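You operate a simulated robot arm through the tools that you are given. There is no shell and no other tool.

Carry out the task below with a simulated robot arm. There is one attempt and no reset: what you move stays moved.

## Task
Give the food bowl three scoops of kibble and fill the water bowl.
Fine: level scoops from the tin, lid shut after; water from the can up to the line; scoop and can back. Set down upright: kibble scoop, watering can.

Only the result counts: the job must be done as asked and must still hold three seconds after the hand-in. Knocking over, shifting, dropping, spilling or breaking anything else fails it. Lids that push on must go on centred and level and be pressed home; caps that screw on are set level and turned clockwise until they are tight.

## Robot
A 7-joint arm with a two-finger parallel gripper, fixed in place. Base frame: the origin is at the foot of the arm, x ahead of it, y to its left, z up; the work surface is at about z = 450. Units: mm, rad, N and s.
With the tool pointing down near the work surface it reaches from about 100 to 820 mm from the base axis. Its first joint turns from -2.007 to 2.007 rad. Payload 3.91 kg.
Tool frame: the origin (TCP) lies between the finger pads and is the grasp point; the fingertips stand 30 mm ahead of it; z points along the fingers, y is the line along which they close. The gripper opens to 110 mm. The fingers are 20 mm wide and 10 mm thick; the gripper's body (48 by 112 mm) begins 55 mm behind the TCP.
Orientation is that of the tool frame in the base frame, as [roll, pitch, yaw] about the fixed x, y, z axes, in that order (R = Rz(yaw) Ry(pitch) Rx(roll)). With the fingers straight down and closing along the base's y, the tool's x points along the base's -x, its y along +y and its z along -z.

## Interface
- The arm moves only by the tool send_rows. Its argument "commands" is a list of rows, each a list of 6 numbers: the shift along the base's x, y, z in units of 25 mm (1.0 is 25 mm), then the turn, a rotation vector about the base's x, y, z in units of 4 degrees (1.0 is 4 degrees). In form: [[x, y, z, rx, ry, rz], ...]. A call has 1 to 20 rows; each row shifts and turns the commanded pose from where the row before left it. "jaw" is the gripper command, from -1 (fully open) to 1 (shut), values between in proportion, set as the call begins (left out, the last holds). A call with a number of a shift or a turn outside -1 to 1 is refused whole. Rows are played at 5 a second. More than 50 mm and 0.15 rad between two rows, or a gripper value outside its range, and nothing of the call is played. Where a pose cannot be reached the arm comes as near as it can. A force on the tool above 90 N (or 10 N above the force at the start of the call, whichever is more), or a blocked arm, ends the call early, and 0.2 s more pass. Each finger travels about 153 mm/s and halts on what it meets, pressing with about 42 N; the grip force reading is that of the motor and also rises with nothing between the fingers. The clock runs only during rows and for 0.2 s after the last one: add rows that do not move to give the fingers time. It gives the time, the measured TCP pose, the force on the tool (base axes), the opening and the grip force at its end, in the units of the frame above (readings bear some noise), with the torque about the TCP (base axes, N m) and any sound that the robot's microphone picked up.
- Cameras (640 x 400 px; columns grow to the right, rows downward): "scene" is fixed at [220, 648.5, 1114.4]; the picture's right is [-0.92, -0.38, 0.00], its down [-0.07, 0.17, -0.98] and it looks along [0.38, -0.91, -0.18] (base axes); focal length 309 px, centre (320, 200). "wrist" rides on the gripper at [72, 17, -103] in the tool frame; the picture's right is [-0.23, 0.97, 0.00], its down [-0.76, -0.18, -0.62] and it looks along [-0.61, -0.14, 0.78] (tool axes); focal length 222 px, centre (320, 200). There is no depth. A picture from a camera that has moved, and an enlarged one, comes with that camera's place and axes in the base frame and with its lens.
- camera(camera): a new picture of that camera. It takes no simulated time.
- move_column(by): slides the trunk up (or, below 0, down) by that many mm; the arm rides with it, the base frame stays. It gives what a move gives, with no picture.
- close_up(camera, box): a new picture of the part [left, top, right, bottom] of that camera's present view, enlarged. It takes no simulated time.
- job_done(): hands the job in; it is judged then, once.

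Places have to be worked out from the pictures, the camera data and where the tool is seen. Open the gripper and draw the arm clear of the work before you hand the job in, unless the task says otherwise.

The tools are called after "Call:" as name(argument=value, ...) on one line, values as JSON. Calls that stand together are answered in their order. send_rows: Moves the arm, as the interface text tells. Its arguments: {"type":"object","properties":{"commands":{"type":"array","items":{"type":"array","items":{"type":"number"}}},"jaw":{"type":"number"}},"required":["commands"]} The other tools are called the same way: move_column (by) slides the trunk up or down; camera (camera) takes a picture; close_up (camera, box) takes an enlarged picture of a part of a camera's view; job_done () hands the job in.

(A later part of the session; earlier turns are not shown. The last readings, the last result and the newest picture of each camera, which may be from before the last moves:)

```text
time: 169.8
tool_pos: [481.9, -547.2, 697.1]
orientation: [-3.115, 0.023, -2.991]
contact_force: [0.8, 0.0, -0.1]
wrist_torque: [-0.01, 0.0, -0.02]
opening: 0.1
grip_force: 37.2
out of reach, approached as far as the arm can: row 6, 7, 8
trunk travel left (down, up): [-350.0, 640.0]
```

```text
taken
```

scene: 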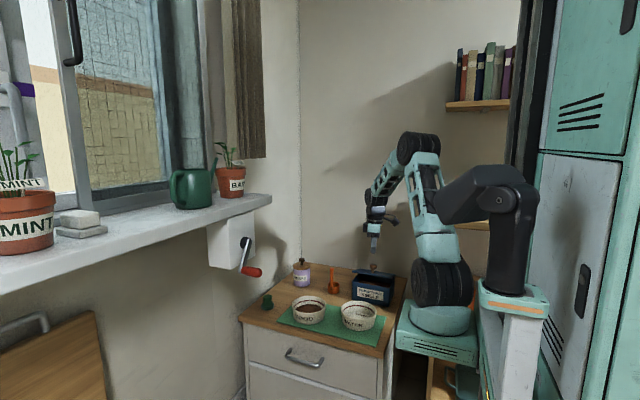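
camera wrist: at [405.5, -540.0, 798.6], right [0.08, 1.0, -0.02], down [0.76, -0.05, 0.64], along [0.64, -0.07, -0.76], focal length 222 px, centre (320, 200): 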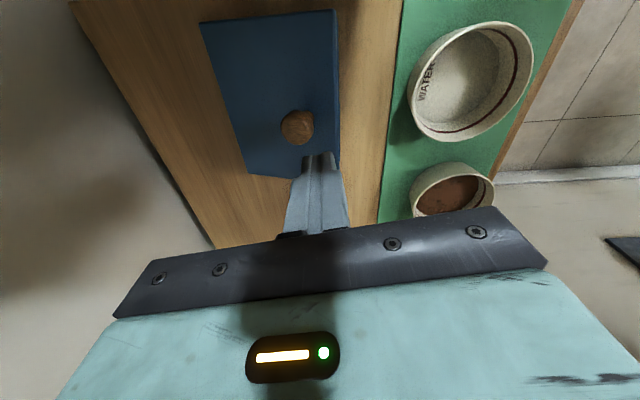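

The tool is vertical above; the knob top reads at about (482, -570, 605). I move over it and descend, then press down following the knob's arc.

Call:
send_rows(commands=[[0.05, -0.5, -0.5, 0, 0, 0], [0, -0.45, -0.8, 0, 0, 0], [0, 0, -0.9, 0, 0, 0], [0, 0, 0, 0, 0, 0]])

Call:
close_up(camera="scene", box=[340, 230, 410, 310])

Call:
close_up(camera="wrist", box=[200, 40, 440, 220])

```text
time: 170.8
tool_pos: [484.0, -569.9, 642.2]
orientation: [-3.116, 0.023, -2.994]
contact_force: [-0.2, 0.7, -0.3]
wrist_torque: [-0.02, -0.01, 0.0]
opening: 0.2
grip_force: 37.4
trunk travel left (down, up): [-350.0, 640.0]
```

```text
5.00 times, centred on (375, 270) of scene
camera zoom: at [220.0, 648.5, 1114.4], right [-0.92, -0.38, 0.0], down [-0.07, 0.17, -0.98], along [0.38, -0.91, -0.18], focal length 1543 px, centre (45, -150)
```

zoom: 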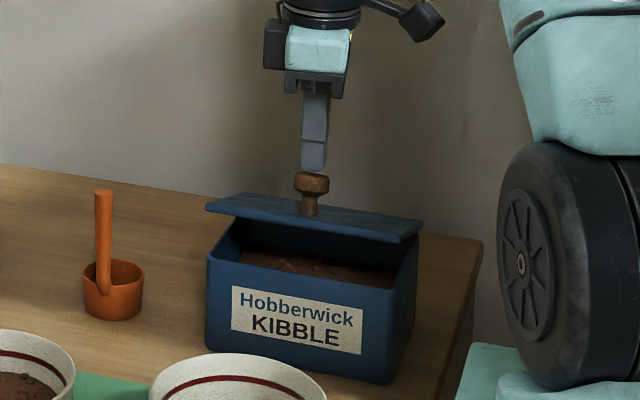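

```text
2.22 times, centred on (320, 130) of wrist
camera zoom: at [406.9, -562.5, 743.2], right [0.08, 1.0, -0.02], down [0.76, -0.05, 0.64], along [0.64, -0.07, -0.76], focal length 494 px, centre (320, 356)
```

zoom: 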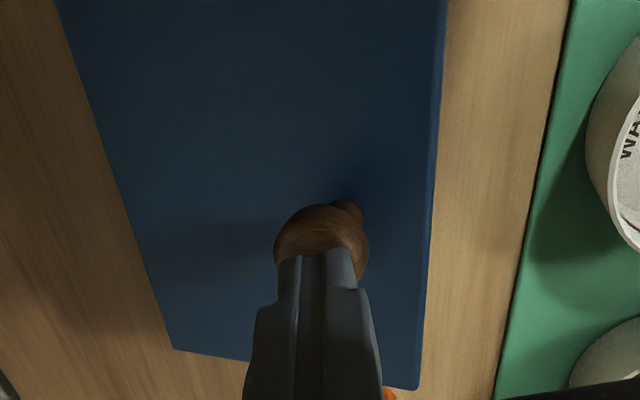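

The closed fingertips are right over the knob. I press down gently along the arc until the lid seats.

Call:
send_rows(commands=[[0, 0.06, -0.2, 0, 0, 0], [0, 0.08, -0.2, 0, 0, 0], [0, 0.08, -0.2, 0, 0, 0], [0, 0.08, -0.2, 0, 0, 0], [0, 0.08, -0.2, 0, 0, 0], [0, 0.08, -0.2, 0, 0, 0], [0, 0.06, -0.12, 0, 0, 0], [0, 0, 0, 0, 0, 0]])

Call:
close_up(camera="scene", box=[340, 230, 410, 310])

```text
time: 172.6
tool_pos: [485.0, -558.2, 609.1]
orientation: [-3.115, 0.023, -2.99]
contact_force: [-0.5, 0.4, 0.4]
wrist_torque: [-0.02, -0.01, -0.01]
opening: 0.0
grip_force: 38.0
trunk travel left (down, up): [-350.0, 640.0]
```

```text
5.00 times, centred on (375, 270) of scene
camera zoom: at [220.0, 648.5, 1114.4], right [-0.92, -0.38, 0.0], down [-0.07, 0.17, -0.98], along [0.38, -0.91, -0.18], focal length 1543 px, centre (45, -150)
```

zoom: 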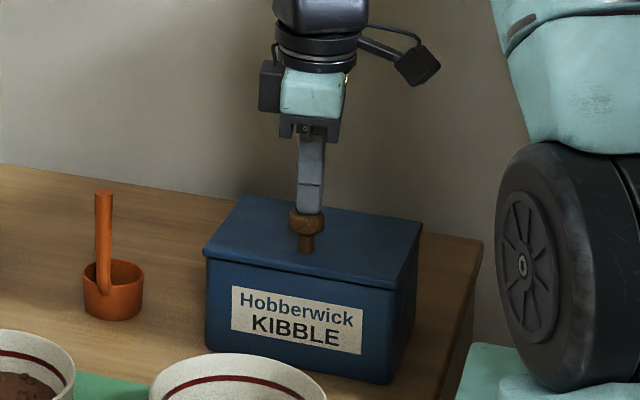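

Almost shut. I keep pressing in small steps until a firm contact force shows.

Call:
send_rows(commands=[[0, 0.02, -0.08, 0, 0, 0], [0, 0.01, -0.08, 0, 0, 0], [0, 0, -0.08, 0, 0, 0], [0, 0, 0, 0, 0, 0]])

Call:
send_rows(commands=[[0, 0, -0.06, 0, 0, 0], [0, 0, 0, 0, 0, 0]])

Call:
close_up(camera="scene", box=[340, 230, 410, 310])

```text
time: 173.6
tool_pos: [483.7, -556.9, 606.9]
orientation: [-3.11, 0.025, -2.992]
contact_force: [-3.7, 8.4, 43.9]
wrist_torque: [0.28, 0.0, -0.02]
opening: 0.1
grip_force: 37.0
trunk travel left (down, up): [-350.0, 640.0]
```

```text
time: 174.2
tool_pos: [483.8, -556.9, 607.4]
orientation: [-3.109, 0.023, -2.992]
contact_force: [-5.0, 13.8, 59.9]
wrist_torque: [0.49, 0.12, 0.08]
opening: 0.0
grip_force: 38.2
trunk travel left (down, up): [-350.0, 640.0]
```

```text
5.00 times, centred on (375, 270) of scene
camera zoom: at [220.0, 648.5, 1114.4], right [-0.92, -0.38, 0.0], down [-0.07, 0.17, -0.98], along [0.38, -0.91, -0.18], focal length 1543 px, centre (45, -150)
```

zoom: 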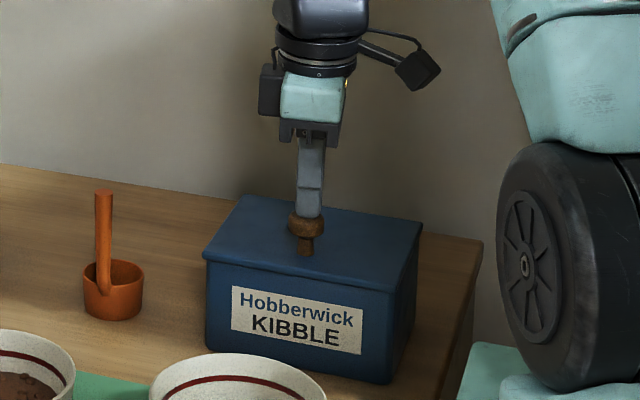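

The lid is shut and pressed home at 60 N. I ease off and rise, then compare the tin with its original picture.

Call:
send_rows(commands=[[0, 0, 0.2, 0, 0, 0], [0, 0, 0.5, 0, 0, 0], [0, 0, 1, 0, 0, 0], [0, 0, 1, 0, 0, 0], [0, 0, 1, 0, 0, 0], [0, 0, 1, 0, 0, 0], [0, 0, 1, 0, 0, 0], [0, 0, 0, 0, 0, 0]])

Call:
close_up(camera="scene", box=[320, 210, 440, 310])

Call:
close_up(camera="scene", box=[150, 120, 290, 230])

Call:
close_up(camera="scene", box=[320, 280, 390, 340])

```text
time: 176.0
tool_pos: [483.2, -557.0, 745.7]
orientation: [-3.114, 0.023, -2.991]
contact_force: [0.1, -0.2, 0.1]
wrist_torque: [-0.03, 0.02, -0.02]
opening: 0.2
grip_force: 37.5
trunk travel left (down, up): [-350.0, 640.0]
```

```text
4.00 times, centred on (380, 260) of scene
camera zoom: at [220.0, 648.5, 1114.4], right [-0.92, -0.38, 0.0], down [-0.07, 0.17, -0.98], along [0.38, -0.91, -0.18], focal length 1234 px, centre (80, -40)
```

zoom: 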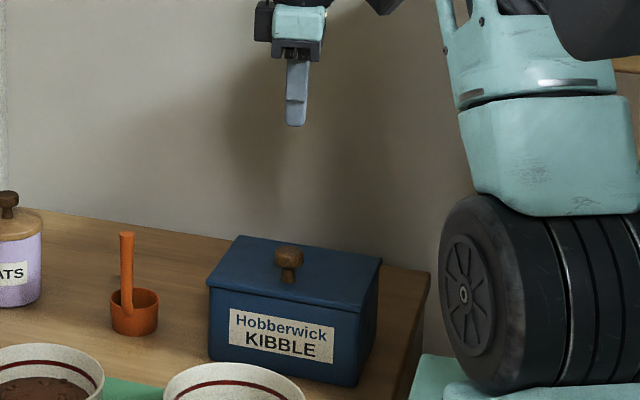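

```text
3.64 times, centred on (220, 175) of scene
camera zoom: at [220.0, 648.5, 1114.4], right [-0.92, -0.38, 0.0], down [-0.07, 0.17, -0.98], along [0.38, -0.91, -0.18], focal length 1122 px, centre (684, 291)
```

zoom: 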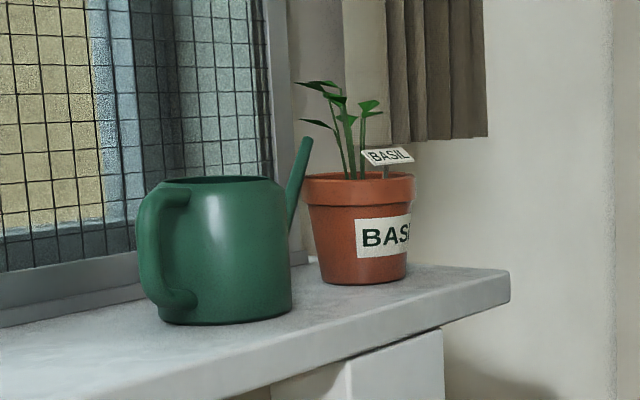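

```text
6.67 times, centred on (355, 310) of scene
camera zoom: at [220.0, 648.5, 1114.4], right [-0.92, -0.38, 0.0], down [-0.07, 0.17, -0.98], along [0.38, -0.91, -0.18], focal length 2057 px, centre (87, -533)
```

zoom: 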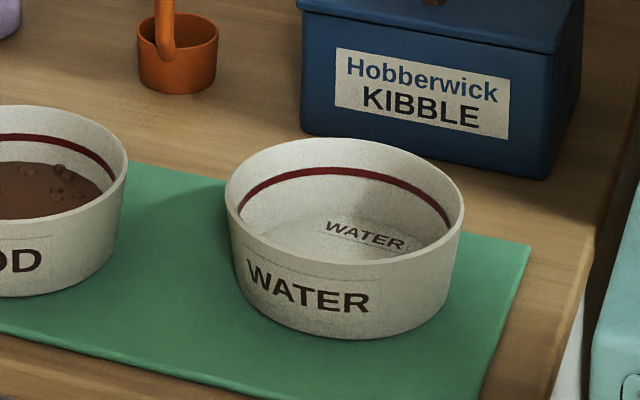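

The tin is exactly as at the start, lid shut. Next the watering can: I move the arm to a free central spot before raising the trunk.

Call:
send_rows(commands=[[0, 0.5, 0, 0, 0, 0], [0, 1, 0, 0, 0, -0.5], [0, 1, 0.2, 0.2, 0.2, -0.5], [0, 1, 0.2, 0.2, 0.2, -0.5], [0, 1, 0.2, 0, 0, -0.5], [0, 1, 0.2, 0, 0, 0], [0, 1, 0.2, 0, 0, 0], [0, 1, 0.2, 0, 0, 0], [0, 1, 0.2, 0, 0, 0], [0, 1, 0, 0, 0, 0], [0, 1, 0, 0, 0, 0], [0, 0, 0, 0, 0, 0]], jaw=-1)

Call:
move_column(by=300)

Call:
camera(camera="wrist")

Call:
camera(camera="scene")

```text
time: 178.6
tool_pos: [483.7, -294.9, 779.1]
orientation: [3.139, -0.004, -3.135]
contact_force: [0.7, -0.5, 0.5]
wrist_torque: [-0.01, -0.03, -0.01]
opening: 109.7
grip_force: 0.2
trunk travel left (down, up): [-350.0, 640.0]
```

```text
time: 181.6
tool_pos: [484.4, -294.1, 1080.2]
orientation: [3.139, -0.002, -3.132]
contact_force: [1.1, -0.7, 0.3]
wrist_torque: [-0.01, 0.04, -0.02]
opening: 109.9
grip_force: 0.2
trunk travel left (down, up): [-650.0, 340.0]
```

```text
taken
camera wrist: at [410.9, -279.4, 1183.0], right [0.22, 0.98, 0.0], down [0.77, -0.17, 0.62], along [0.61, -0.13, -0.78], focal length 222 px, centre (320, 200)
```

wrist: 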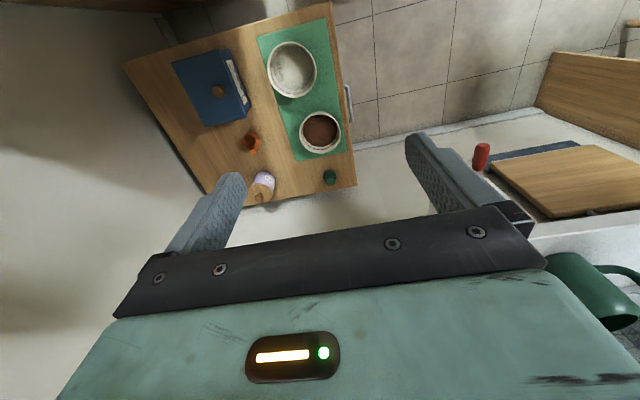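

```text
taken
```

scene: 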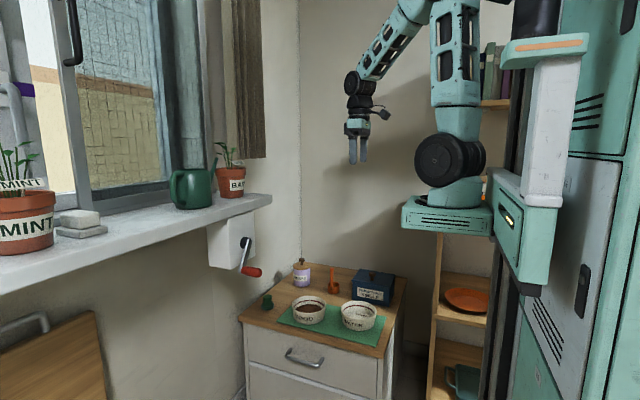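

I approach the sill from above at a safe height to see the can from the wrist camera.

Call:
send_rows(commands=[[0, 1, 0.5, 0, 0, 0], [0, 1, 0.5, 0, 0, 0], [0.3, 1, 0.5, 0, 0, 0], [0.3, 1, 0.5, 0, 0, 0], [0.4, 1, 0.5, 0, 0, 0], [0.4, 1, 0.5, 0, 0, 0], [0.4, 1, 0.5, 0, 0, 0], [0.4, 1, 0.5, 0, 0, 0], [0.4, 1, 0, 0, 0, 0], [0.4, 1, 0, 0, 0, 0], [0.4, 1, 0, 0, 0, 0], [0.4, 1, 0, 0, 0, 0], [0.4, 1, 0, 0, 0, 0], [0.4, 0.5, 0, 0, 0, 0], [0, 0, 0, 0, 0, 0]])

Call:
camera(camera="wrist")

Call:
camera(camera="scene")

```text
time: 184.8
tool_pos: [597.7, 42.9, 1179.8]
orientation: [3.137, -0.003, -3.132]
contact_force: [-0.9, 0.4, 0.6]
wrist_torque: [0.01, 0.0, -0.01]
opening: 110.0
grip_force: 0.0
trunk travel left (down, up): [-650.0, 340.0]
```

```text
taken
camera wrist: at [525.3, 58.6, 1283.2], right [0.22, 0.98, 0.0], down [0.77, -0.17, 0.62], along [0.61, -0.13, -0.78], focal length 222 px, centre (320, 200)
```

wrist: 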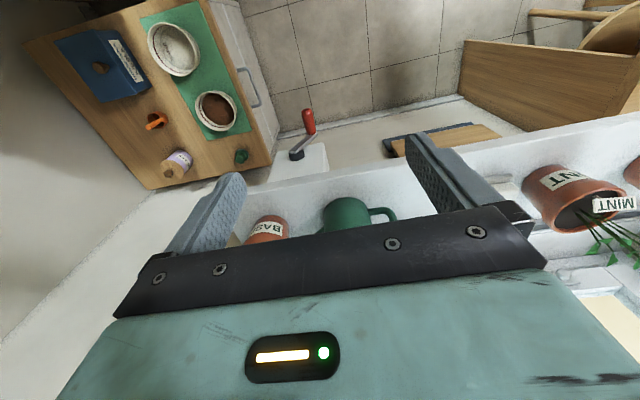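

```text
taken
```

scene: 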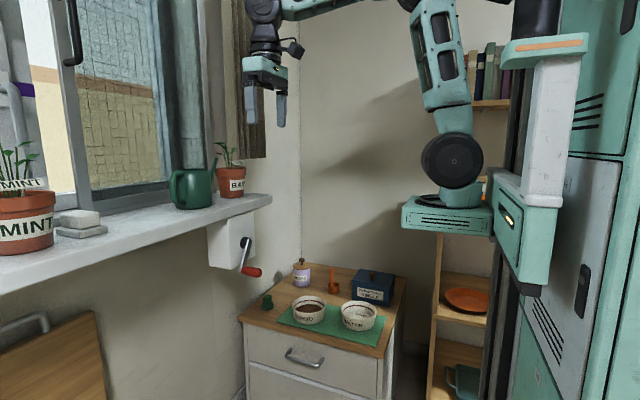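

I can see the can with its handle toward +y, next to the basil pot. I move 110 mm further forward at this height.

Call:
send_rows(commands=[[0.9, 0.1, 0.2, 0, 0, 0], [0.9, 0.1, 0.2, 0, 0, 0], [0.9, 0.1, 0.2, 0, 0, 0], [0.9, 0, 0, 0, 0, 0], [0.9, 0, 0, 0, 0, 0], [0, 0, 0, 0, 0, 0]])

Call:
camera(camera="wrist")

Call:
close_up(camera="scene", box=[130, 20, 310, 230])

```text
time: 186.2
tool_pos: [710.0, 51.5, 1195.3]
orientation: [3.138, -0.005, -3.13]
contact_force: [0.6, -0.3, -0.3]
wrist_torque: [-0.01, -0.04, -0.01]
opening: 110.0
grip_force: 0.0
trunk travel left (down, up): [-650.0, 340.0]
```

```text
taken
camera wrist: at [637.7, 65.9, 1298.3], right [0.22, 0.98, 0.0], down [0.77, -0.17, 0.62], along [0.61, -0.13, -0.78], focal length 222 px, centre (320, 200)
```

wrist: 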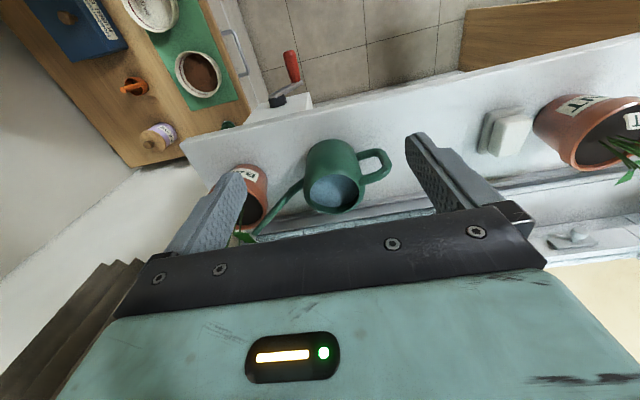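

```text
1.90 times, centred on (220, 125) of scene
camera zoom: at [220.0, 648.5, 1114.4], right [-0.92, -0.38, 0.0], down [-0.07, 0.17, -0.98], along [0.38, -0.91, -0.18], focal length 588 px, centre (510, 343)
```

zoom: 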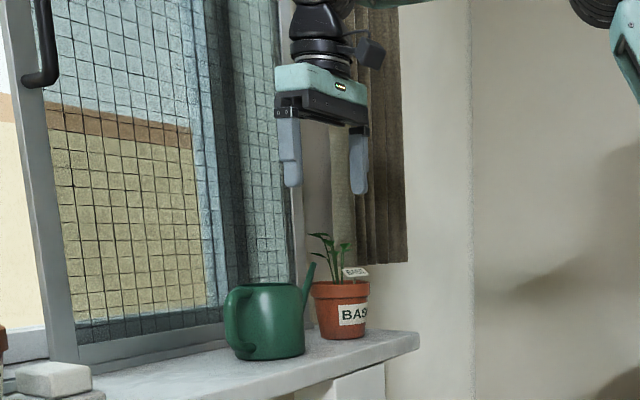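

Now the can is seen from above, with water in it. I enlarge it to measure centre, handle and spout.

Call:
close_up(camera="wrist", box=[230, 110, 420, 250])

Call:
close_up(camera="scene", box=[155, 145, 255, 220])

```text
2.86 times, centred on (325, 180) of wrist
camera zoom: at [637.7, 65.9, 1298.3], right [0.22, 0.98, 0.0], down [0.77, -0.17, 0.62], along [0.61, -0.13, -0.78], focal length 635 px, centre (306, 257)
```

zoom: 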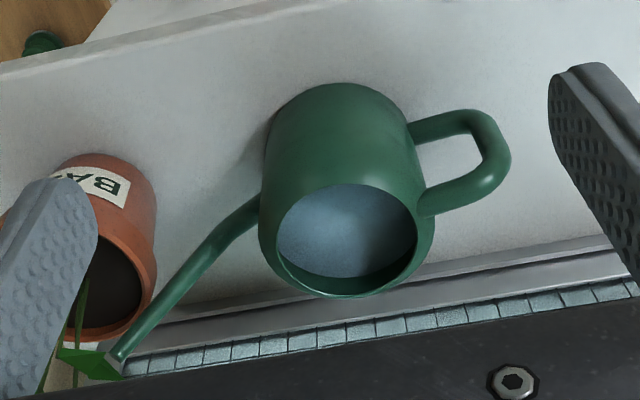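

```text
5.33 times, centred on (205, 182) of scene
camera zoom: at [220.0, 648.5, 1114.4], right [-0.92, -0.38, 0.0], down [-0.07, 0.17, -0.98], along [0.38, -0.91, -0.18], focal length 1646 px, centre (933, 293)
```

zoom: 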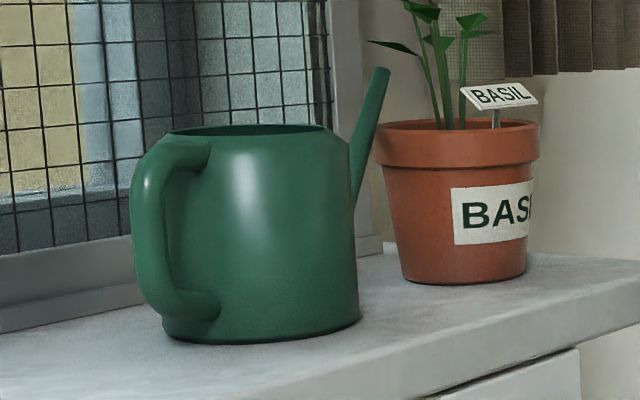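

The can: centre near (825, 46), top z≈1048, body ≈92 mm wide, handle toward +y, spout tip at about (853, -83, 1075). I will grip the body from above with the jaws on the diagonal, clear of handle and spout, so I turn the yaw +45° first.

Call:
send_rows(commands=[[0, 0, 0, 0, 0, 1], [0, 0, 0, 0, 0, 1], [0, 0, 0, 0, 0, 1], [0, 0, 0, 0, 0, 1], [0, 0, 0, 0, 0, 1], [0, 0, 0, 0, 0, 1], [0, 0, 0, 0, 0, 1], [0, 0, 0, 0, 0, 1], [0, 0, 0, 0, 0, 1], [0, 0, 0, 0, 0, 1], [0, 0, 0, 0, 0, 1], [0.4, 0, 0, 0, 0, 0], [0.8, 0, 0, 0, 0, 0], [0.8, 0, 0, 0, 0, 0], [0.5, 0, 0, 0, 0, 0], [0, 0, 0, 0, 0, 0]])

Call:
camera(camera="wrist")

Call:
close_up(camera="scene", box=[130, 20, 310, 230])

```text
time: 189.6
tool_pos: [773.4, 49.4, 1194.9]
orientation: [3.14, -0.001, -2.364]
contact_force: [0.1, -0.5, 0.2]
wrist_torque: [-0.02, -0.02, 0.0]
opening: 109.9
grip_force: 0.1
trunk travel left (down, up): [-650.0, 340.0]
```

```text
taken
camera wrist: at [710.1, 11.0, 1298.2], right [-0.52, 0.85, 0.0], down [0.67, 0.41, 0.62], along [0.53, 0.32, -0.78], focal length 222 px, centre (320, 200)
```

wrist: 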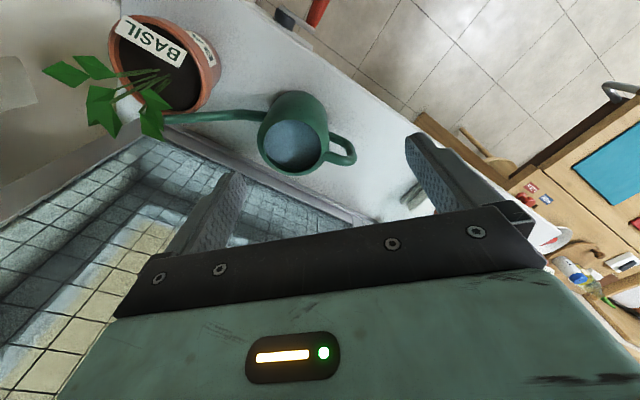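

```text
1.90 times, centred on (220, 125) of scene
camera zoom: at [220.0, 648.5, 1114.4], right [-0.92, -0.38, 0.0], down [-0.07, 0.17, -0.98], along [0.38, -0.91, -0.18], focal length 588 px, centre (510, 343)
```

zoom: 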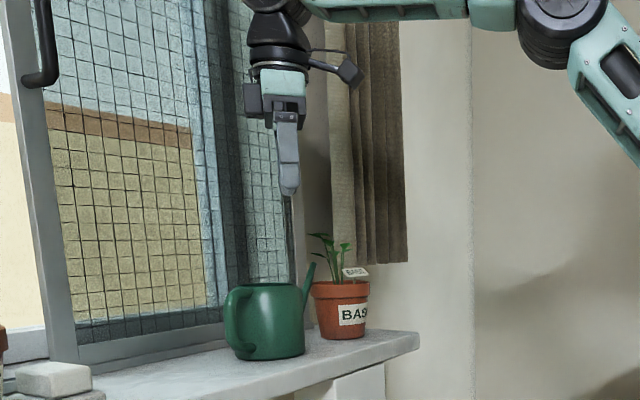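

A very clear view from above. I enlarge the can and pot.

Call:
close_up(camera="wrist", box=[90, 30, 390, 220])

```text
2.11 times, centred on (240, 125) of wrist
camera zoom: at [710.1, 11.0, 1298.2], right [-0.52, 0.85, 0.0], down [0.67, 0.41, 0.62], along [0.53, 0.32, -0.78], focal length 468 px, centre (488, 358)
```

zoom: 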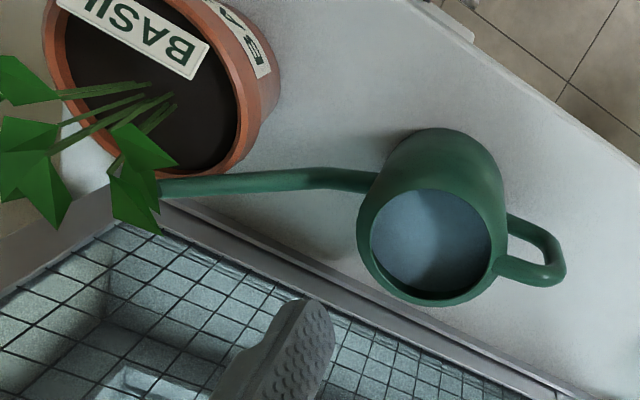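

The spout tip reaches under a basil leaf, so after gripping I'll lift only a few mm and slide toward +y before raising. I centre over the can and descend partway.

Call:
send_rows(commands=[[0.8, -0.1, 0, 0, 0, 0], [0.8, -0.1, 0, 0, 0, 0], [0.5, 0, 0, 0, 0, 0], [0, 0, -0.8, 0, 0, 0], [0, 0, -0.9, 0, 0, 0], [0, 0, -0.9, 0, 0, 0], [0, 0, 0, 0, 0, 0]])

Call:
camera(camera="wrist")

Call:
close_up(camera="scene", box=[140, 60, 290, 220])

```text
time: 191.2
tool_pos: [824.7, 45.6, 1130.1]
orientation: [3.139, -0.004, -2.366]
contact_force: [0.1, 0.2, -0.2]
wrist_torque: [-0.01, 0.02, -0.01]
opening: 110.0
grip_force: 0.0
trunk travel left (down, up): [-650.0, 340.0]
```

```text
taken
camera wrist: at [762.5, 6.0, 1233.3], right [-0.52, 0.85, 0.0], down [0.67, 0.41, 0.62], along [0.53, 0.32, -0.78], focal length 222 px, centre (320, 200)
```

wrist: 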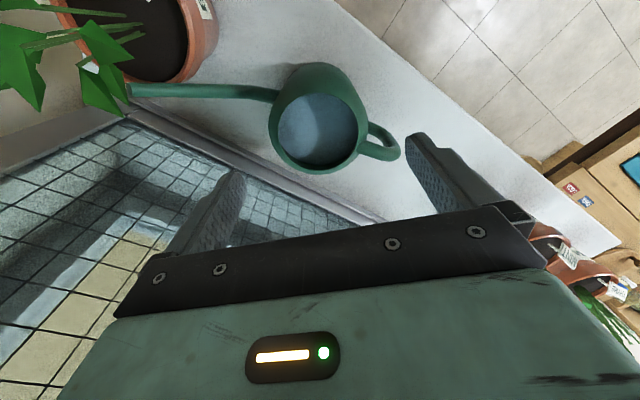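

```text
2.50 times, centred on (215, 140) of scene
camera zoom: at [220.0, 648.5, 1114.4], right [-0.92, -0.38, 0.0], down [-0.07, 0.17, -0.98], along [0.38, -0.91, -0.18], focal length 772 px, centre (582, 350)
```

zoom: 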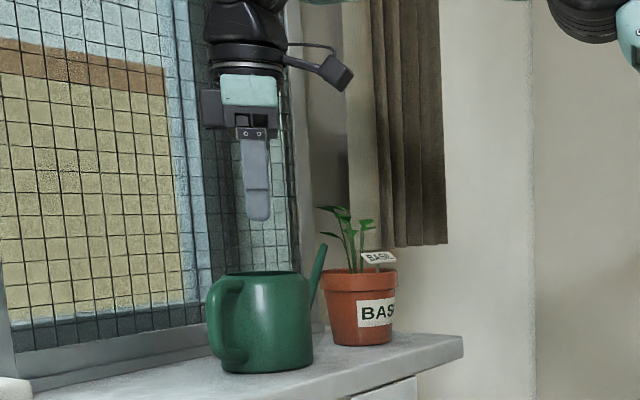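

Alignment is good; centre reads (826, 42). I trim y by -3 mm and lower to just above the can's top.

Call:
send_rows(commands=[[0.04, -0.12, -0.5, 0, 0, 0], [0, 0, -0.7, 0, 0, 0], [0, 0, -0.6, 0, 0, 0], [0, 0, 0, 0, 0, 0]])

Call:
close_up(camera="wrist", box=[150, 40, 490, 250])

Call:
close_up(camera="scene", box=[155, 110, 255, 215])

```text
time: 192.2
tool_pos: [826.8, 42.8, 1085.3]
orientation: [3.139, -0.002, -2.363]
contact_force: [0.1, 0.4, -0.1]
wrist_torque: [0.04, -0.01, 0.02]
opening: 110.1
grip_force: 0.1
trunk travel left (down, up): [-650.0, 340.0]
```

```text
1.88 times, centred on (320, 145) of wrist
camera zoom: at [763.4, 3.2, 1188.2], right [-0.52, 0.85, 0.0], down [0.67, 0.41, 0.62], along [0.53, 0.32, -0.78], focal length 418 px, centre (320, 304)
```

zoom: 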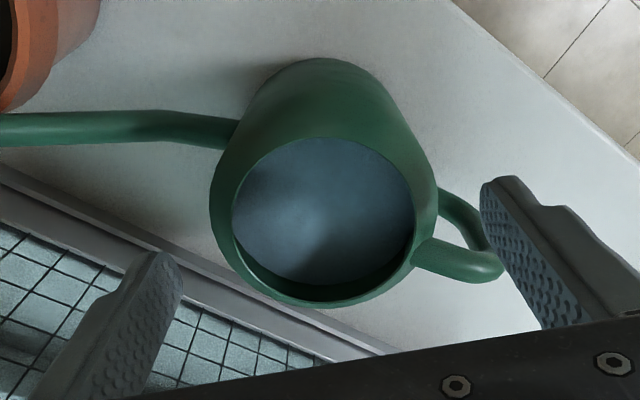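

```text
3.81 times, centred on (205, 162) of scene
camera zoom: at [220.0, 648.5, 1114.4], right [-0.92, -0.38, 0.0], down [-0.07, 0.17, -0.98], along [0.38, -0.91, -0.18], focal length 1176 px, centre (758, 343)
```

zoom: 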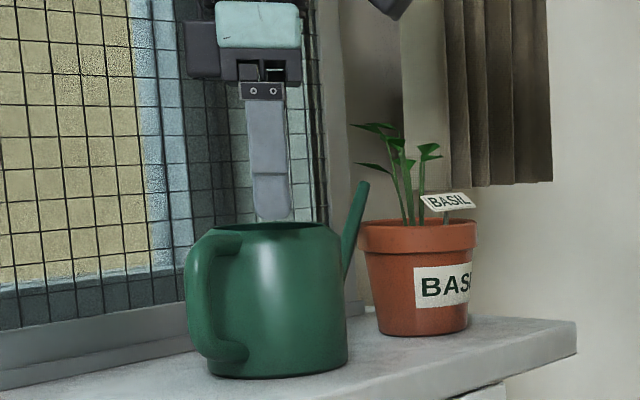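

Clearances to the handle and spout look good. I descend so the fingers straddle the body at mid-height.

Call:
send_rows(commands=[[0, 0, -0.6, 0, 0, 0], [0, 0, -0.6, 0, 0, 0], [0, 0, -0.6, 0, 0, 0], [0, 0, -0.6, 0, 0, 0], [0, 0, -0.6, 0, 0, 0], [0, 0, -0.16, 0, 0, 0], [0, 0, 0, 0, 0, 0]])

Call:
close_up(camera="wrist", box=[150, 40, 490, 250])

Call:
close_up(camera="scene", box=[155, 110, 255, 215])

```text
time: 193.8
tool_pos: [826.9, 43.6, 1005.3]
orientation: [3.138, -0.004, -2.366]
contact_force: [0.6, 0.5, -0.8]
wrist_torque: [-0.02, -0.02, 0.0]
opening: 109.9
grip_force: 0.0
trunk travel left (down, up): [-650.0, 340.0]
```

```text
1.88 times, centred on (320, 145) of wrist
camera zoom: at [763.8, 3.1, 1109.2], right [-0.52, 0.85, 0.0], down [0.67, 0.41, 0.62], along [0.53, 0.32, -0.78], focal length 418 px, centre (320, 304)
```

zoom: 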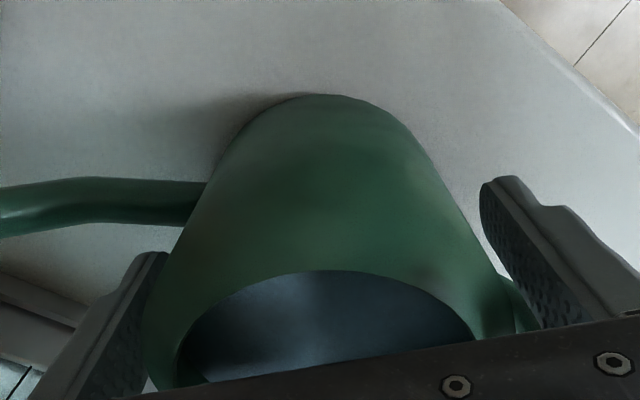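

```text
3.81 times, centred on (205, 162) of scene
camera zoom: at [220.0, 648.5, 1114.4], right [-0.92, -0.38, 0.0], down [-0.07, 0.17, -0.98], along [0.38, -0.91, -0.18], focal length 1176 px, centre (758, 343)
```

zoom: 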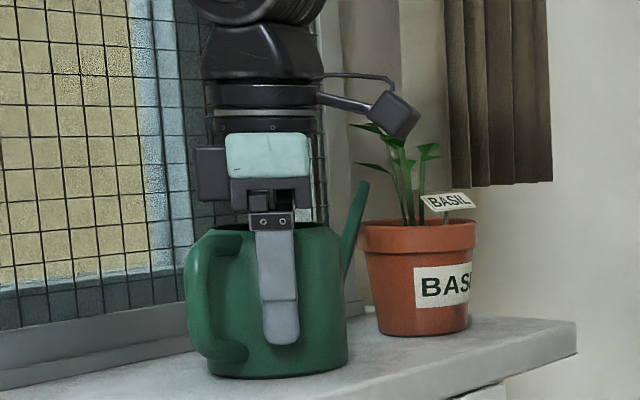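

The fingers straddle the body. I close in stages, first to 95 mm, to see whether one side touches early.

Call:
send_rows(commands=[[0, 0, 0, 0, 0, 0], [0, 0, 0, 0, 0, 0]], jaw=-0.73)

Call:
close_up(camera="wrist", box=[150, 40, 490, 250])

```text
time: 194.4
tool_pos: [826.8, 42.5, 1005.9]
orientation: [3.138, -0.003, -2.364]
contact_force: [-0.4, -0.5, -0.1]
wrist_torque: [-0.01, 0.02, -0.01]
opening: 95.4
grip_force: 0.1
trunk travel left (down, up): [-650.0, 340.0]
```

```text
1.88 times, centred on (320, 145) of wrist
camera zoom: at [763.8, 3.1, 1109.4], right [-0.52, 0.85, 0.0], down [0.67, 0.41, 0.62], along [0.53, 0.32, -0.78], focal length 418 px, centre (320, 304)
```

zoom: 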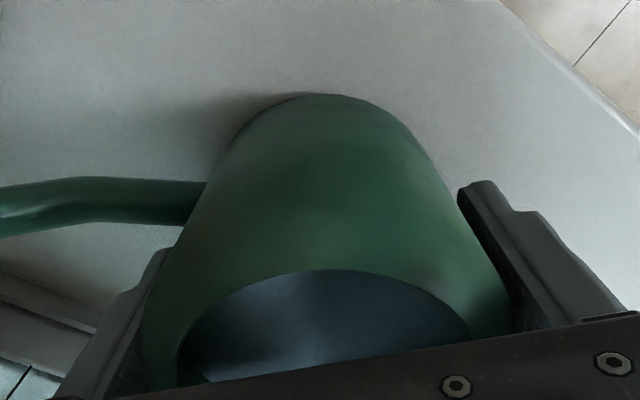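

No contact yet at 95 mm, and the can looks centred. I close fully.

Call:
send_rows(commands=[[0, 0, 0, 0, 0, 0], [0, 0, 0, 0, 0, 0], [0, 0, 0, 0, 0, 0]], jaw=-0.6)

Call:
send_rows(commands=[[0, 0, 0, 0, 0, 0], [0, 0, 0, 0, 0, 0], [0, 0, 0, 0, 0, 0]], jaw=1)

Call:
close_up(camera="scene", box=[155, 110, 255, 215])

```text
time: 195.2
tool_pos: [826.3, 41.2, 1005.8]
orientation: [3.138, -0.003, -2.363]
contact_force: [-0.8, 0.2, 0.6]
wrist_torque: [-0.08, -0.04, -0.02]
opening: 89.1
grip_force: 42.0
trunk travel left (down, up): [-650.0, 340.0]
```

```text
time: 196.0
tool_pos: [825.7, 42.2, 1007.0]
orientation: [3.137, -0.002, -2.363]
contact_force: [-1.9, 2.4, 0.5]
wrist_torque: [-0.09, -0.05, 0.0]
opening: 89.5
grip_force: 42.5
trunk travel left (down, up): [-650.0, 340.0]
```

```text
3.81 times, centred on (205, 162) of scene
camera zoom: at [220.0, 648.5, 1114.4], right [-0.92, -0.38, 0.0], down [-0.07, 0.17, -0.98], along [0.38, -0.91, -0.18], focal length 1176 px, centre (758, 343)
```

zoom: 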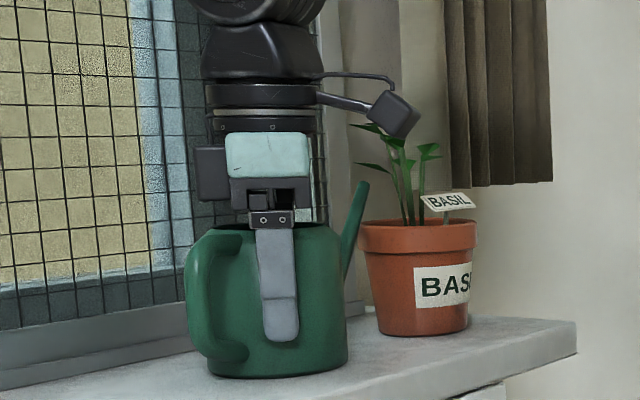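

The can is held (89 mm, no push). Grip pose noted: (826, 42, 1006), yaw -2.363. I lift 8 mm.

Call:
send_rows(commands=[[0, 0, 0.1, 0, 0, 0], [0, 0, 0.12, 0, 0, 0], [0, 0, 0.12, 0, 0, 0], [0, 0, 0, 0, 0, 0], [0, 0, 0, 0, 0, 0]])

Call:
close_up(camera="scene", box=[155, 110, 255, 215])

Call:
camera(camera="wrist")

```text
time: 197.2
tool_pos: [826.5, 41.9, 1014.7]
orientation: [3.139, -0.003, -2.364]
contact_force: [-0.2, -0.1, -4.4]
wrist_torque: [0.01, 0.02, -0.03]
opening: 89.4
grip_force: 42.1
trunk travel left (down, up): [-650.0, 340.0]
```

```text
3.81 times, centred on (205, 162) of scene
camera zoom: at [220.0, 648.5, 1114.4], right [-0.92, -0.38, 0.0], down [-0.07, 0.17, -0.98], along [0.38, -0.91, -0.18], focal length 1176 px, centre (758, 343)
```

zoom: 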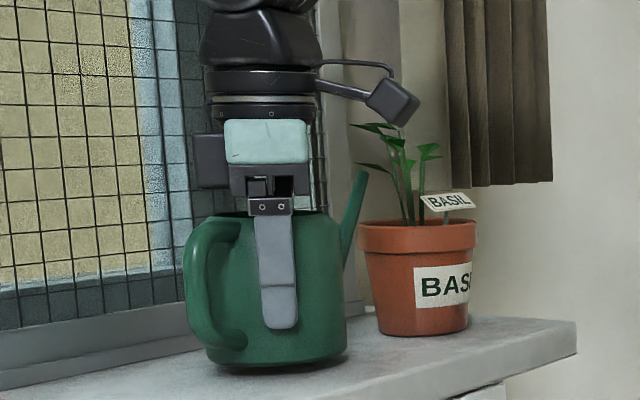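

```text
taken
camera wrist: at [763.8, 3.3, 1117.7], right [-0.52, 0.85, 0.0], down [0.67, 0.41, 0.62], along [0.53, 0.32, -0.78], focal length 222 px, centre (320, 200)
```

wrist: 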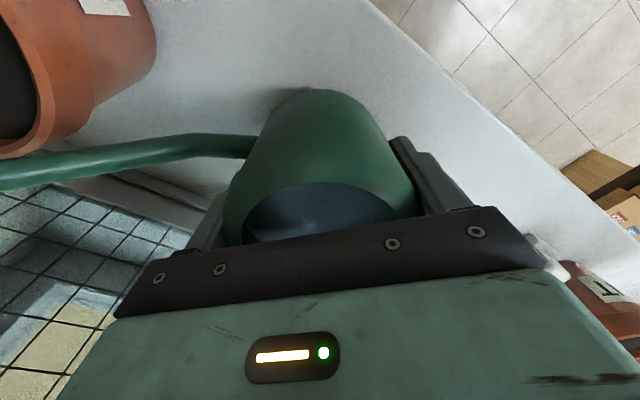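

The can weighs about 0.45 kg and hangs level. I slide it away from the plant, back along the spout's own direction, by 80 mm.

Call:
send_rows(commands=[[-0.08, 0.4, 0, 0, 0, 0], [-0.14, 0.7, 0, 0, 0, 0], [-0.14, 0.7, 0, 0, 0, 0], [-0.14, 0.7, 0, 0, 0, 0], [-0.14, 0.7, 0, 0, 0, 0], [0, 0, 0, 0, 0, 0]])

Call:
close_up(camera="scene", box=[105, 90, 255, 240])

Call:
camera(camera="wrist")

```text
time: 198.6
tool_pos: [808.7, 122.1, 1014.0]
orientation: [3.138, -0.004, -2.364]
contact_force: [-0.4, 0.4, -5.1]
wrist_torque: [-0.02, 0.03, 0.0]
opening: 89.3
grip_force: 41.7
trunk travel left (down, up): [-650.0, 340.0]
```

```text
2.67 times, centred on (180, 165) of scene
camera zoom: at [220.0, 648.5, 1114.4], right [-0.92, -0.38, 0.0], down [-0.07, 0.17, -0.98], along [0.38, -0.91, -0.18], focal length 823 px, centre (693, 293)
```

zoom: 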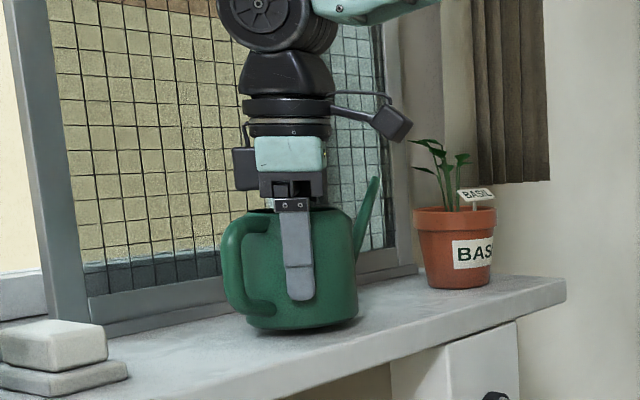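

```text
taken
camera wrist: at [747.2, 83.3, 1117.6], right [-0.52, 0.85, 0.0], down [0.67, 0.41, 0.62], along [0.53, 0.32, -0.79], focal length 222 px, centre (320, 200)
```

wrist: 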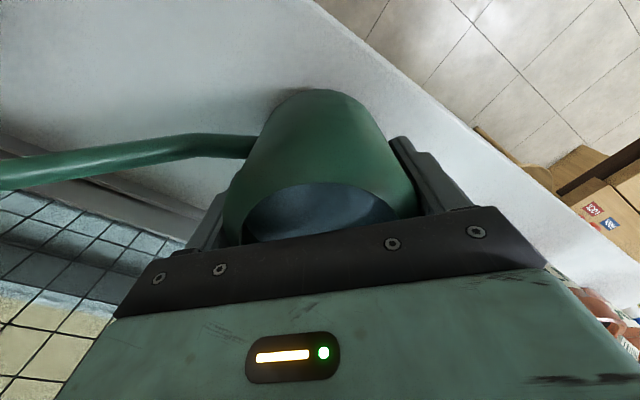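

Clear of the plant. I raise the can 100 mm and bring it back over the room side of the sill, kept upright.

Call:
send_rows(commands=[[0, 0, 0.4, 0, 0, 0], [0, 0, 0.8, 0, 0, 0], [0, 0, 1, 0, 0, 0], [0, 0, 1, 0, 0, 0], [-0.2, 0, 0.8, 0, 0, 0], [-0.6, 0, 0.4, 0, 0, 0], [-0.8, 0, 0, 0, 0, 0], [-0.8, 0, 0, 0, 0, 0], [-0.8, -0.2, 0, 0, 0, 0], [-0.8, -0.4, 0, 0, 0, 0], [-0.8, -0.6, 0, 0, 0, 0], [-0.8, -0.8, 0, 0, 0, 0], [-0.8, -0.8, 0, 0, 0, 0], [-0.8, -0.8, 0, 0, 0, 0], [-0.8, -0.8, 0, 0, 0, 0], [-0.4, -0.5, 0, 0, 0, 0], [0, 0, 0, 0, 0, 0]])

Call:
camera(camera="scene")

Call:
camera(camera="wrist")

```text
time: 202.2
tool_pos: [600.6, 0.3, 1124.0]
orientation: [3.138, -0.004, -2.363]
contact_force: [0.6, -0.2, -4.6]
wrist_torque: [-0.02, 0.01, 0.0]
opening: 89.3
grip_force: 42.1
trunk travel left (down, up): [-650.0, 340.0]
```

```text
taken
```

scene: 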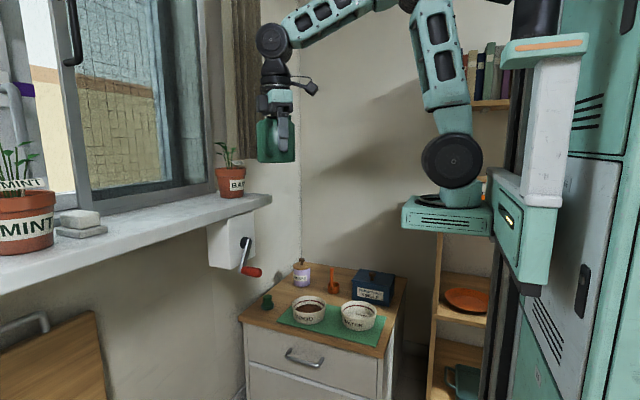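

```text
taken
camera wrist: at [537.2, -39.6, 1227.8], right [-0.52, 0.85, 0.0], down [0.67, 0.41, 0.62], along [0.53, 0.32, -0.78], focal length 222 px, centre (320, 200)
```

wrist: 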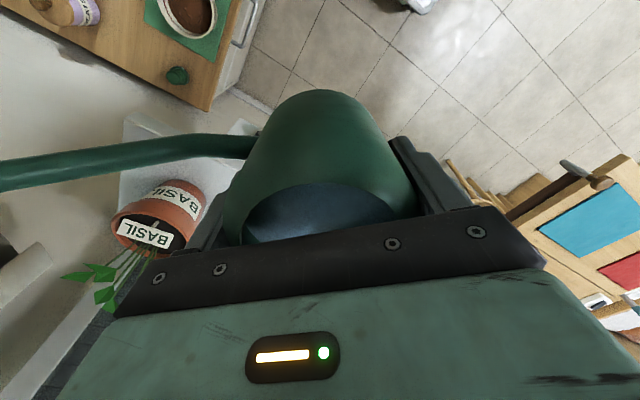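

Clear of the sill. I carry the can to (561, -238), turning the yaw -45° so the spout points toward the water bowl from the front-right.

Call:
send_rows(commands=[[-0.1, -0.5, 0, 0, 0, -0.5], [-0.1, -0.8, 0, 0, 0, -1], [-0.1, -0.8, 0, 0, 0, -1], [-0.1, -0.8, 0, 0, 0, -1], [-0.1, -0.8, 0, 0, 0, -1], [-0.15, -0.8, 0, 0, 0, -1], [-0.15, -0.8, 0, 0, 0, -1], [-0.15, -0.8, 0, 0, 0, -1], [-0.15, -0.8, 0, 0, 0, -1], [-0.15, -0.8, 0, 0, 0, -1], [-0.15, -0.8, 0, 0, 0, -1], [-0.15, -0.8, 0, 0, 0, -0.8], [0, -0.2, 0, 0, 0, 0], [0, 0, 0, 0, 0, 0]])

Call:
move_column(by=-300)

Call:
camera(camera="scene")

Call:
camera(camera="wrist")

```text
time: 205.2
tool_pos: [561.5, -238.4, 1123.0]
orientation: [3.137, -0.005, 3.13]
contact_force: [-0.4, 0.7, -4.3]
wrist_torque: [0.01, 0.04, 0.0]
opening: 89.3
grip_force: 42.5
trunk travel left (down, up): [-650.0, 340.0]
```

```text
time: 208.2
tool_pos: [561.5, -238.4, 824.1]
orientation: [3.139, -0.004, 3.131]
contact_force: [0.1, 0.0, -5.3]
wrist_torque: [-0.01, 0.01, 0.01]
opening: 89.3
grip_force: 42.2
trunk travel left (down, up): [-350.0, 640.0]
```

```text
taken
```

scene: 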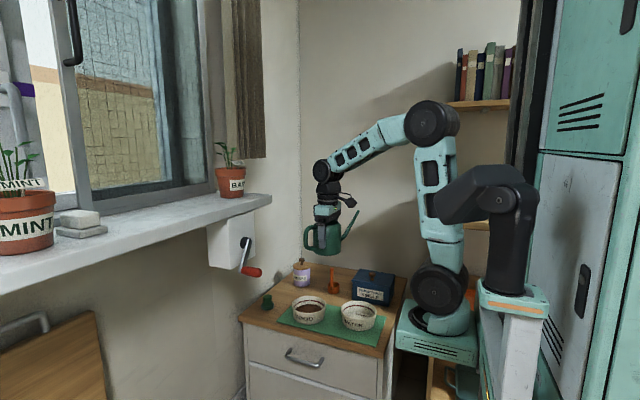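

```text
taken
camera wrist: at [489.6, -220.6, 927.1], right [0.24, 0.97, 0.0], down [0.76, -0.19, 0.62], along [0.6, -0.15, -0.78], focal length 222 px, centre (320, 200)
```

wrist: 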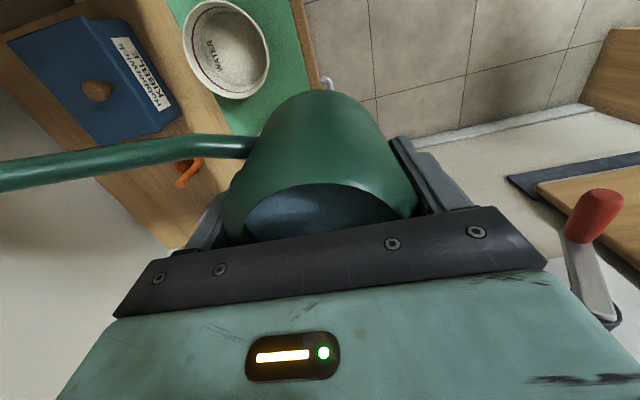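

The can is level, with the spout toward the water bowl. I lower to about z 640 and check the spout against the bowl.

Call:
send_rows(commands=[[0, 0, -0.5, 0, 0, 0], [0, 0, -0.9, 0, 0, 0], [0, 0, -0.9, 0, 0, 0], [0, 0, -0.9, 0, 0, 0], [0, 0, -0.9, 0, 0, 0], [0, 0, -0.9, 0, 0, 0], [0, 0, -0.9, 0, 0, 0], [0, 0, -0.9, 0, 0, 0], [0, 0, -0.4, 0, 0, 0], [0, 0, 0, 0, 0, 0]])

Call:
close_up(camera="scene", box=[260, 190, 420, 340])

Call:
camera(camera="wrist")

```text
time: 210.4
tool_pos: [561.2, -237.9, 644.3]
orientation: [3.137, -0.006, 3.129]
contact_force: [-0.7, -0.6, -4.4]
wrist_torque: [0.02, -0.02, 0.01]
opening: 89.2
grip_force: 41.6
trunk travel left (down, up): [-350.0, 640.0]
```

```text
2.67 times, centred on (340, 265) of scene
camera zoom: at [220.0, 648.5, 1114.4], right [-0.92, -0.38, 0.0], down [-0.07, 0.17, -0.98], along [0.38, -0.91, -0.18], focal length 823 px, centre (267, 27)
```

zoom: 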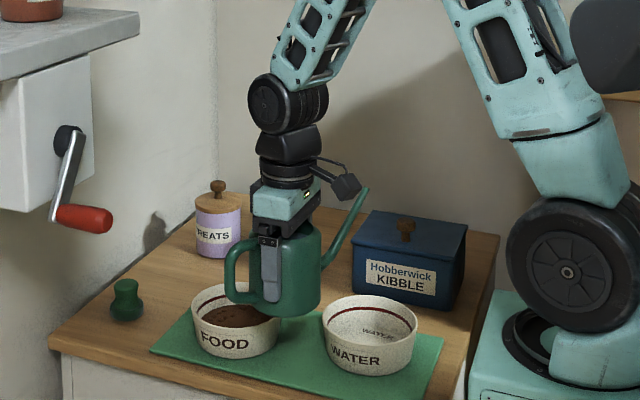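

```text
taken
camera wrist: at [489.5, -220.4, 747.2], right [0.24, 0.97, 0.0], down [0.76, -0.19, 0.62], along [0.6, -0.15, -0.78], focal length 222 px, centre (320, 200)
```

wrist: 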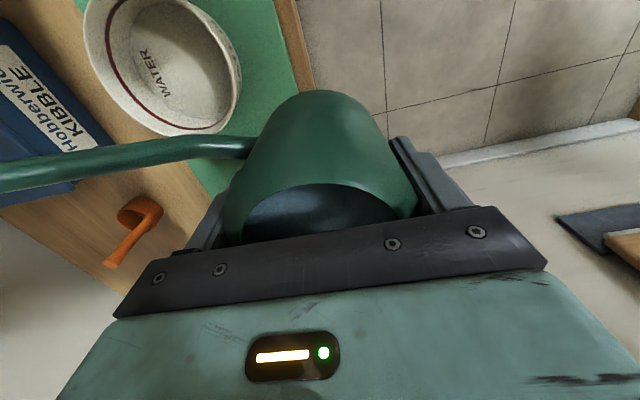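

The spout tip is where my model predicts. I lower 40 mm and start tilting about the horizontal axis perpendicular to the spout, 16° first.

Call:
send_rows(commands=[[0, 0, -0.6, 0, 0, 0], [0, 0, -0.8, 0, 0, 0], [0, 0, -0.2, 0, 0, 0], [0, 0, 0, 0.837, -0.548, 0], [0, 0, 0, 0.837, -0.548, 0], [0, 0, 0, 0.837, -0.548, 0], [0, 0, 0, 0.837, -0.548, 0], [0, 0, 0, 0, 0, 0]])

Call:
close_up(camera="scene", box=[280, 230, 400, 340])

Call:
camera(camera="wrist")

```text
time: 212.2
tool_pos: [561.9, -236.8, 603.0]
orientation: [2.899, 0.146, 3.113]
contact_force: [-0.5, -1.3, -5.1]
wrist_torque: [-0.01, 0.0, 0.01]
opening: 89.5
grip_force: 41.5
trunk travel left (down, up): [-350.0, 640.0]
```

```text
3.64 times, centred on (340, 285) of scene
camera zoom: at [220.0, 648.5, 1114.4], right [-0.92, -0.38, 0.0], down [-0.07, 0.17, -0.98], along [0.38, -0.91, -0.18], focal length 1122 px, centre (247, -109)
```

zoom: 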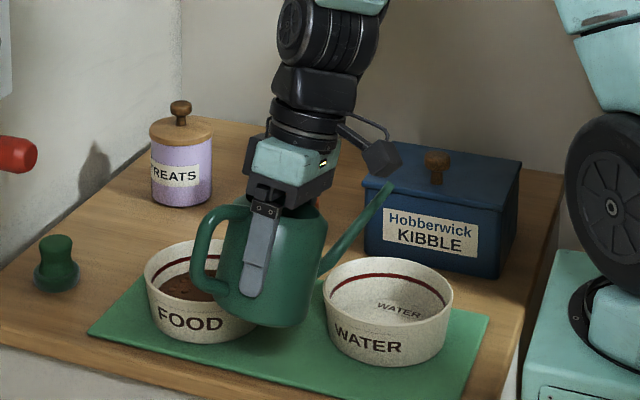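

```text
taken
camera wrist: at [474.1, -243.9, 696.2], right [0.22, 0.94, 0.26], down [0.66, -0.34, 0.67], along [0.72, 0.03, -0.7], focal length 222 px, centre (320, 200)
```

wrist: 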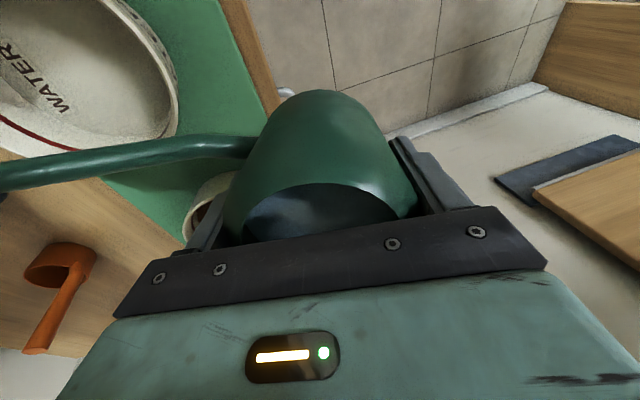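

No flow yet at 16°. I tilt in 4° steps and look for the stream.

Call:
send_rows(commands=[[0, 0, 0, 0.837, -0.548, 0], [0, 0, 0, 0.837, -0.548, 0], [0, 0, 0, 0, 0, 0]])

Call:
close_up(camera="scene", box=[280, 230, 400, 340])

Call:
send_rows(commands=[[0, 0, 0, 0.837, -0.548, 0], [0, 0, 0, 0, 0, 0]])

Call:
close_up(camera="scene", box=[280, 230, 400, 340])

```text
time: 213.0
tool_pos: [561.7, -237.6, 604.2]
orientation: [2.778, 0.219, 3.092]
contact_force: [0.3, 0.6, -3.9]
wrist_torque: [-0.02, 0.03, -0.01]
opening: 89.5
grip_force: 42.3
trunk travel left (down, up): [-350.0, 640.0]
```

```text
3.64 times, centred on (340, 285) of scene
camera zoom: at [220.0, 648.5, 1114.4], right [-0.92, -0.38, 0.0], down [-0.07, 0.17, -0.98], along [0.38, -0.91, -0.18], focal length 1122 px, centre (247, -109)
```

zoom: 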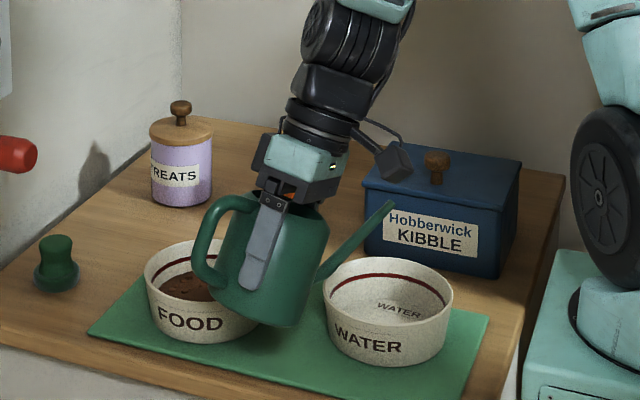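

```text
time: 213.6
tool_pos: [561.5, -238.7, 603.3]
orientation: [2.716, 0.25, 3.077]
contact_force: [0.1, -0.5, -4.7]
wrist_torque: [0.01, 0.03, 0.0]
opening: 89.3
grip_force: 41.9
trunk travel left (down, up): [-350.0, 640.0]
```

```text
3.64 times, centred on (340, 285) of scene
camera zoom: at [220.0, 648.5, 1114.4], right [-0.92, -0.38, 0.0], down [-0.07, 0.17, -0.98], along [0.38, -0.91, -0.18], focal length 1122 px, centre (247, -109)
```

zoom: 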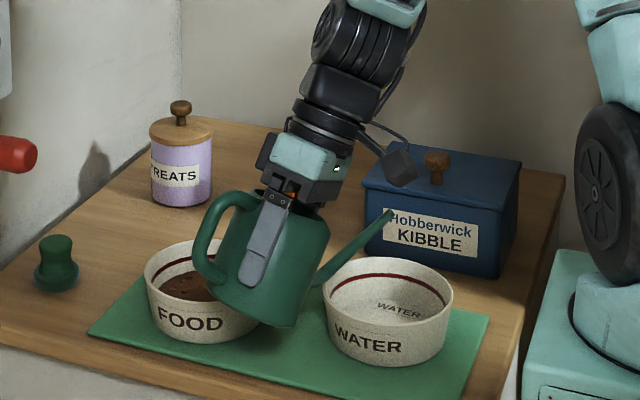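

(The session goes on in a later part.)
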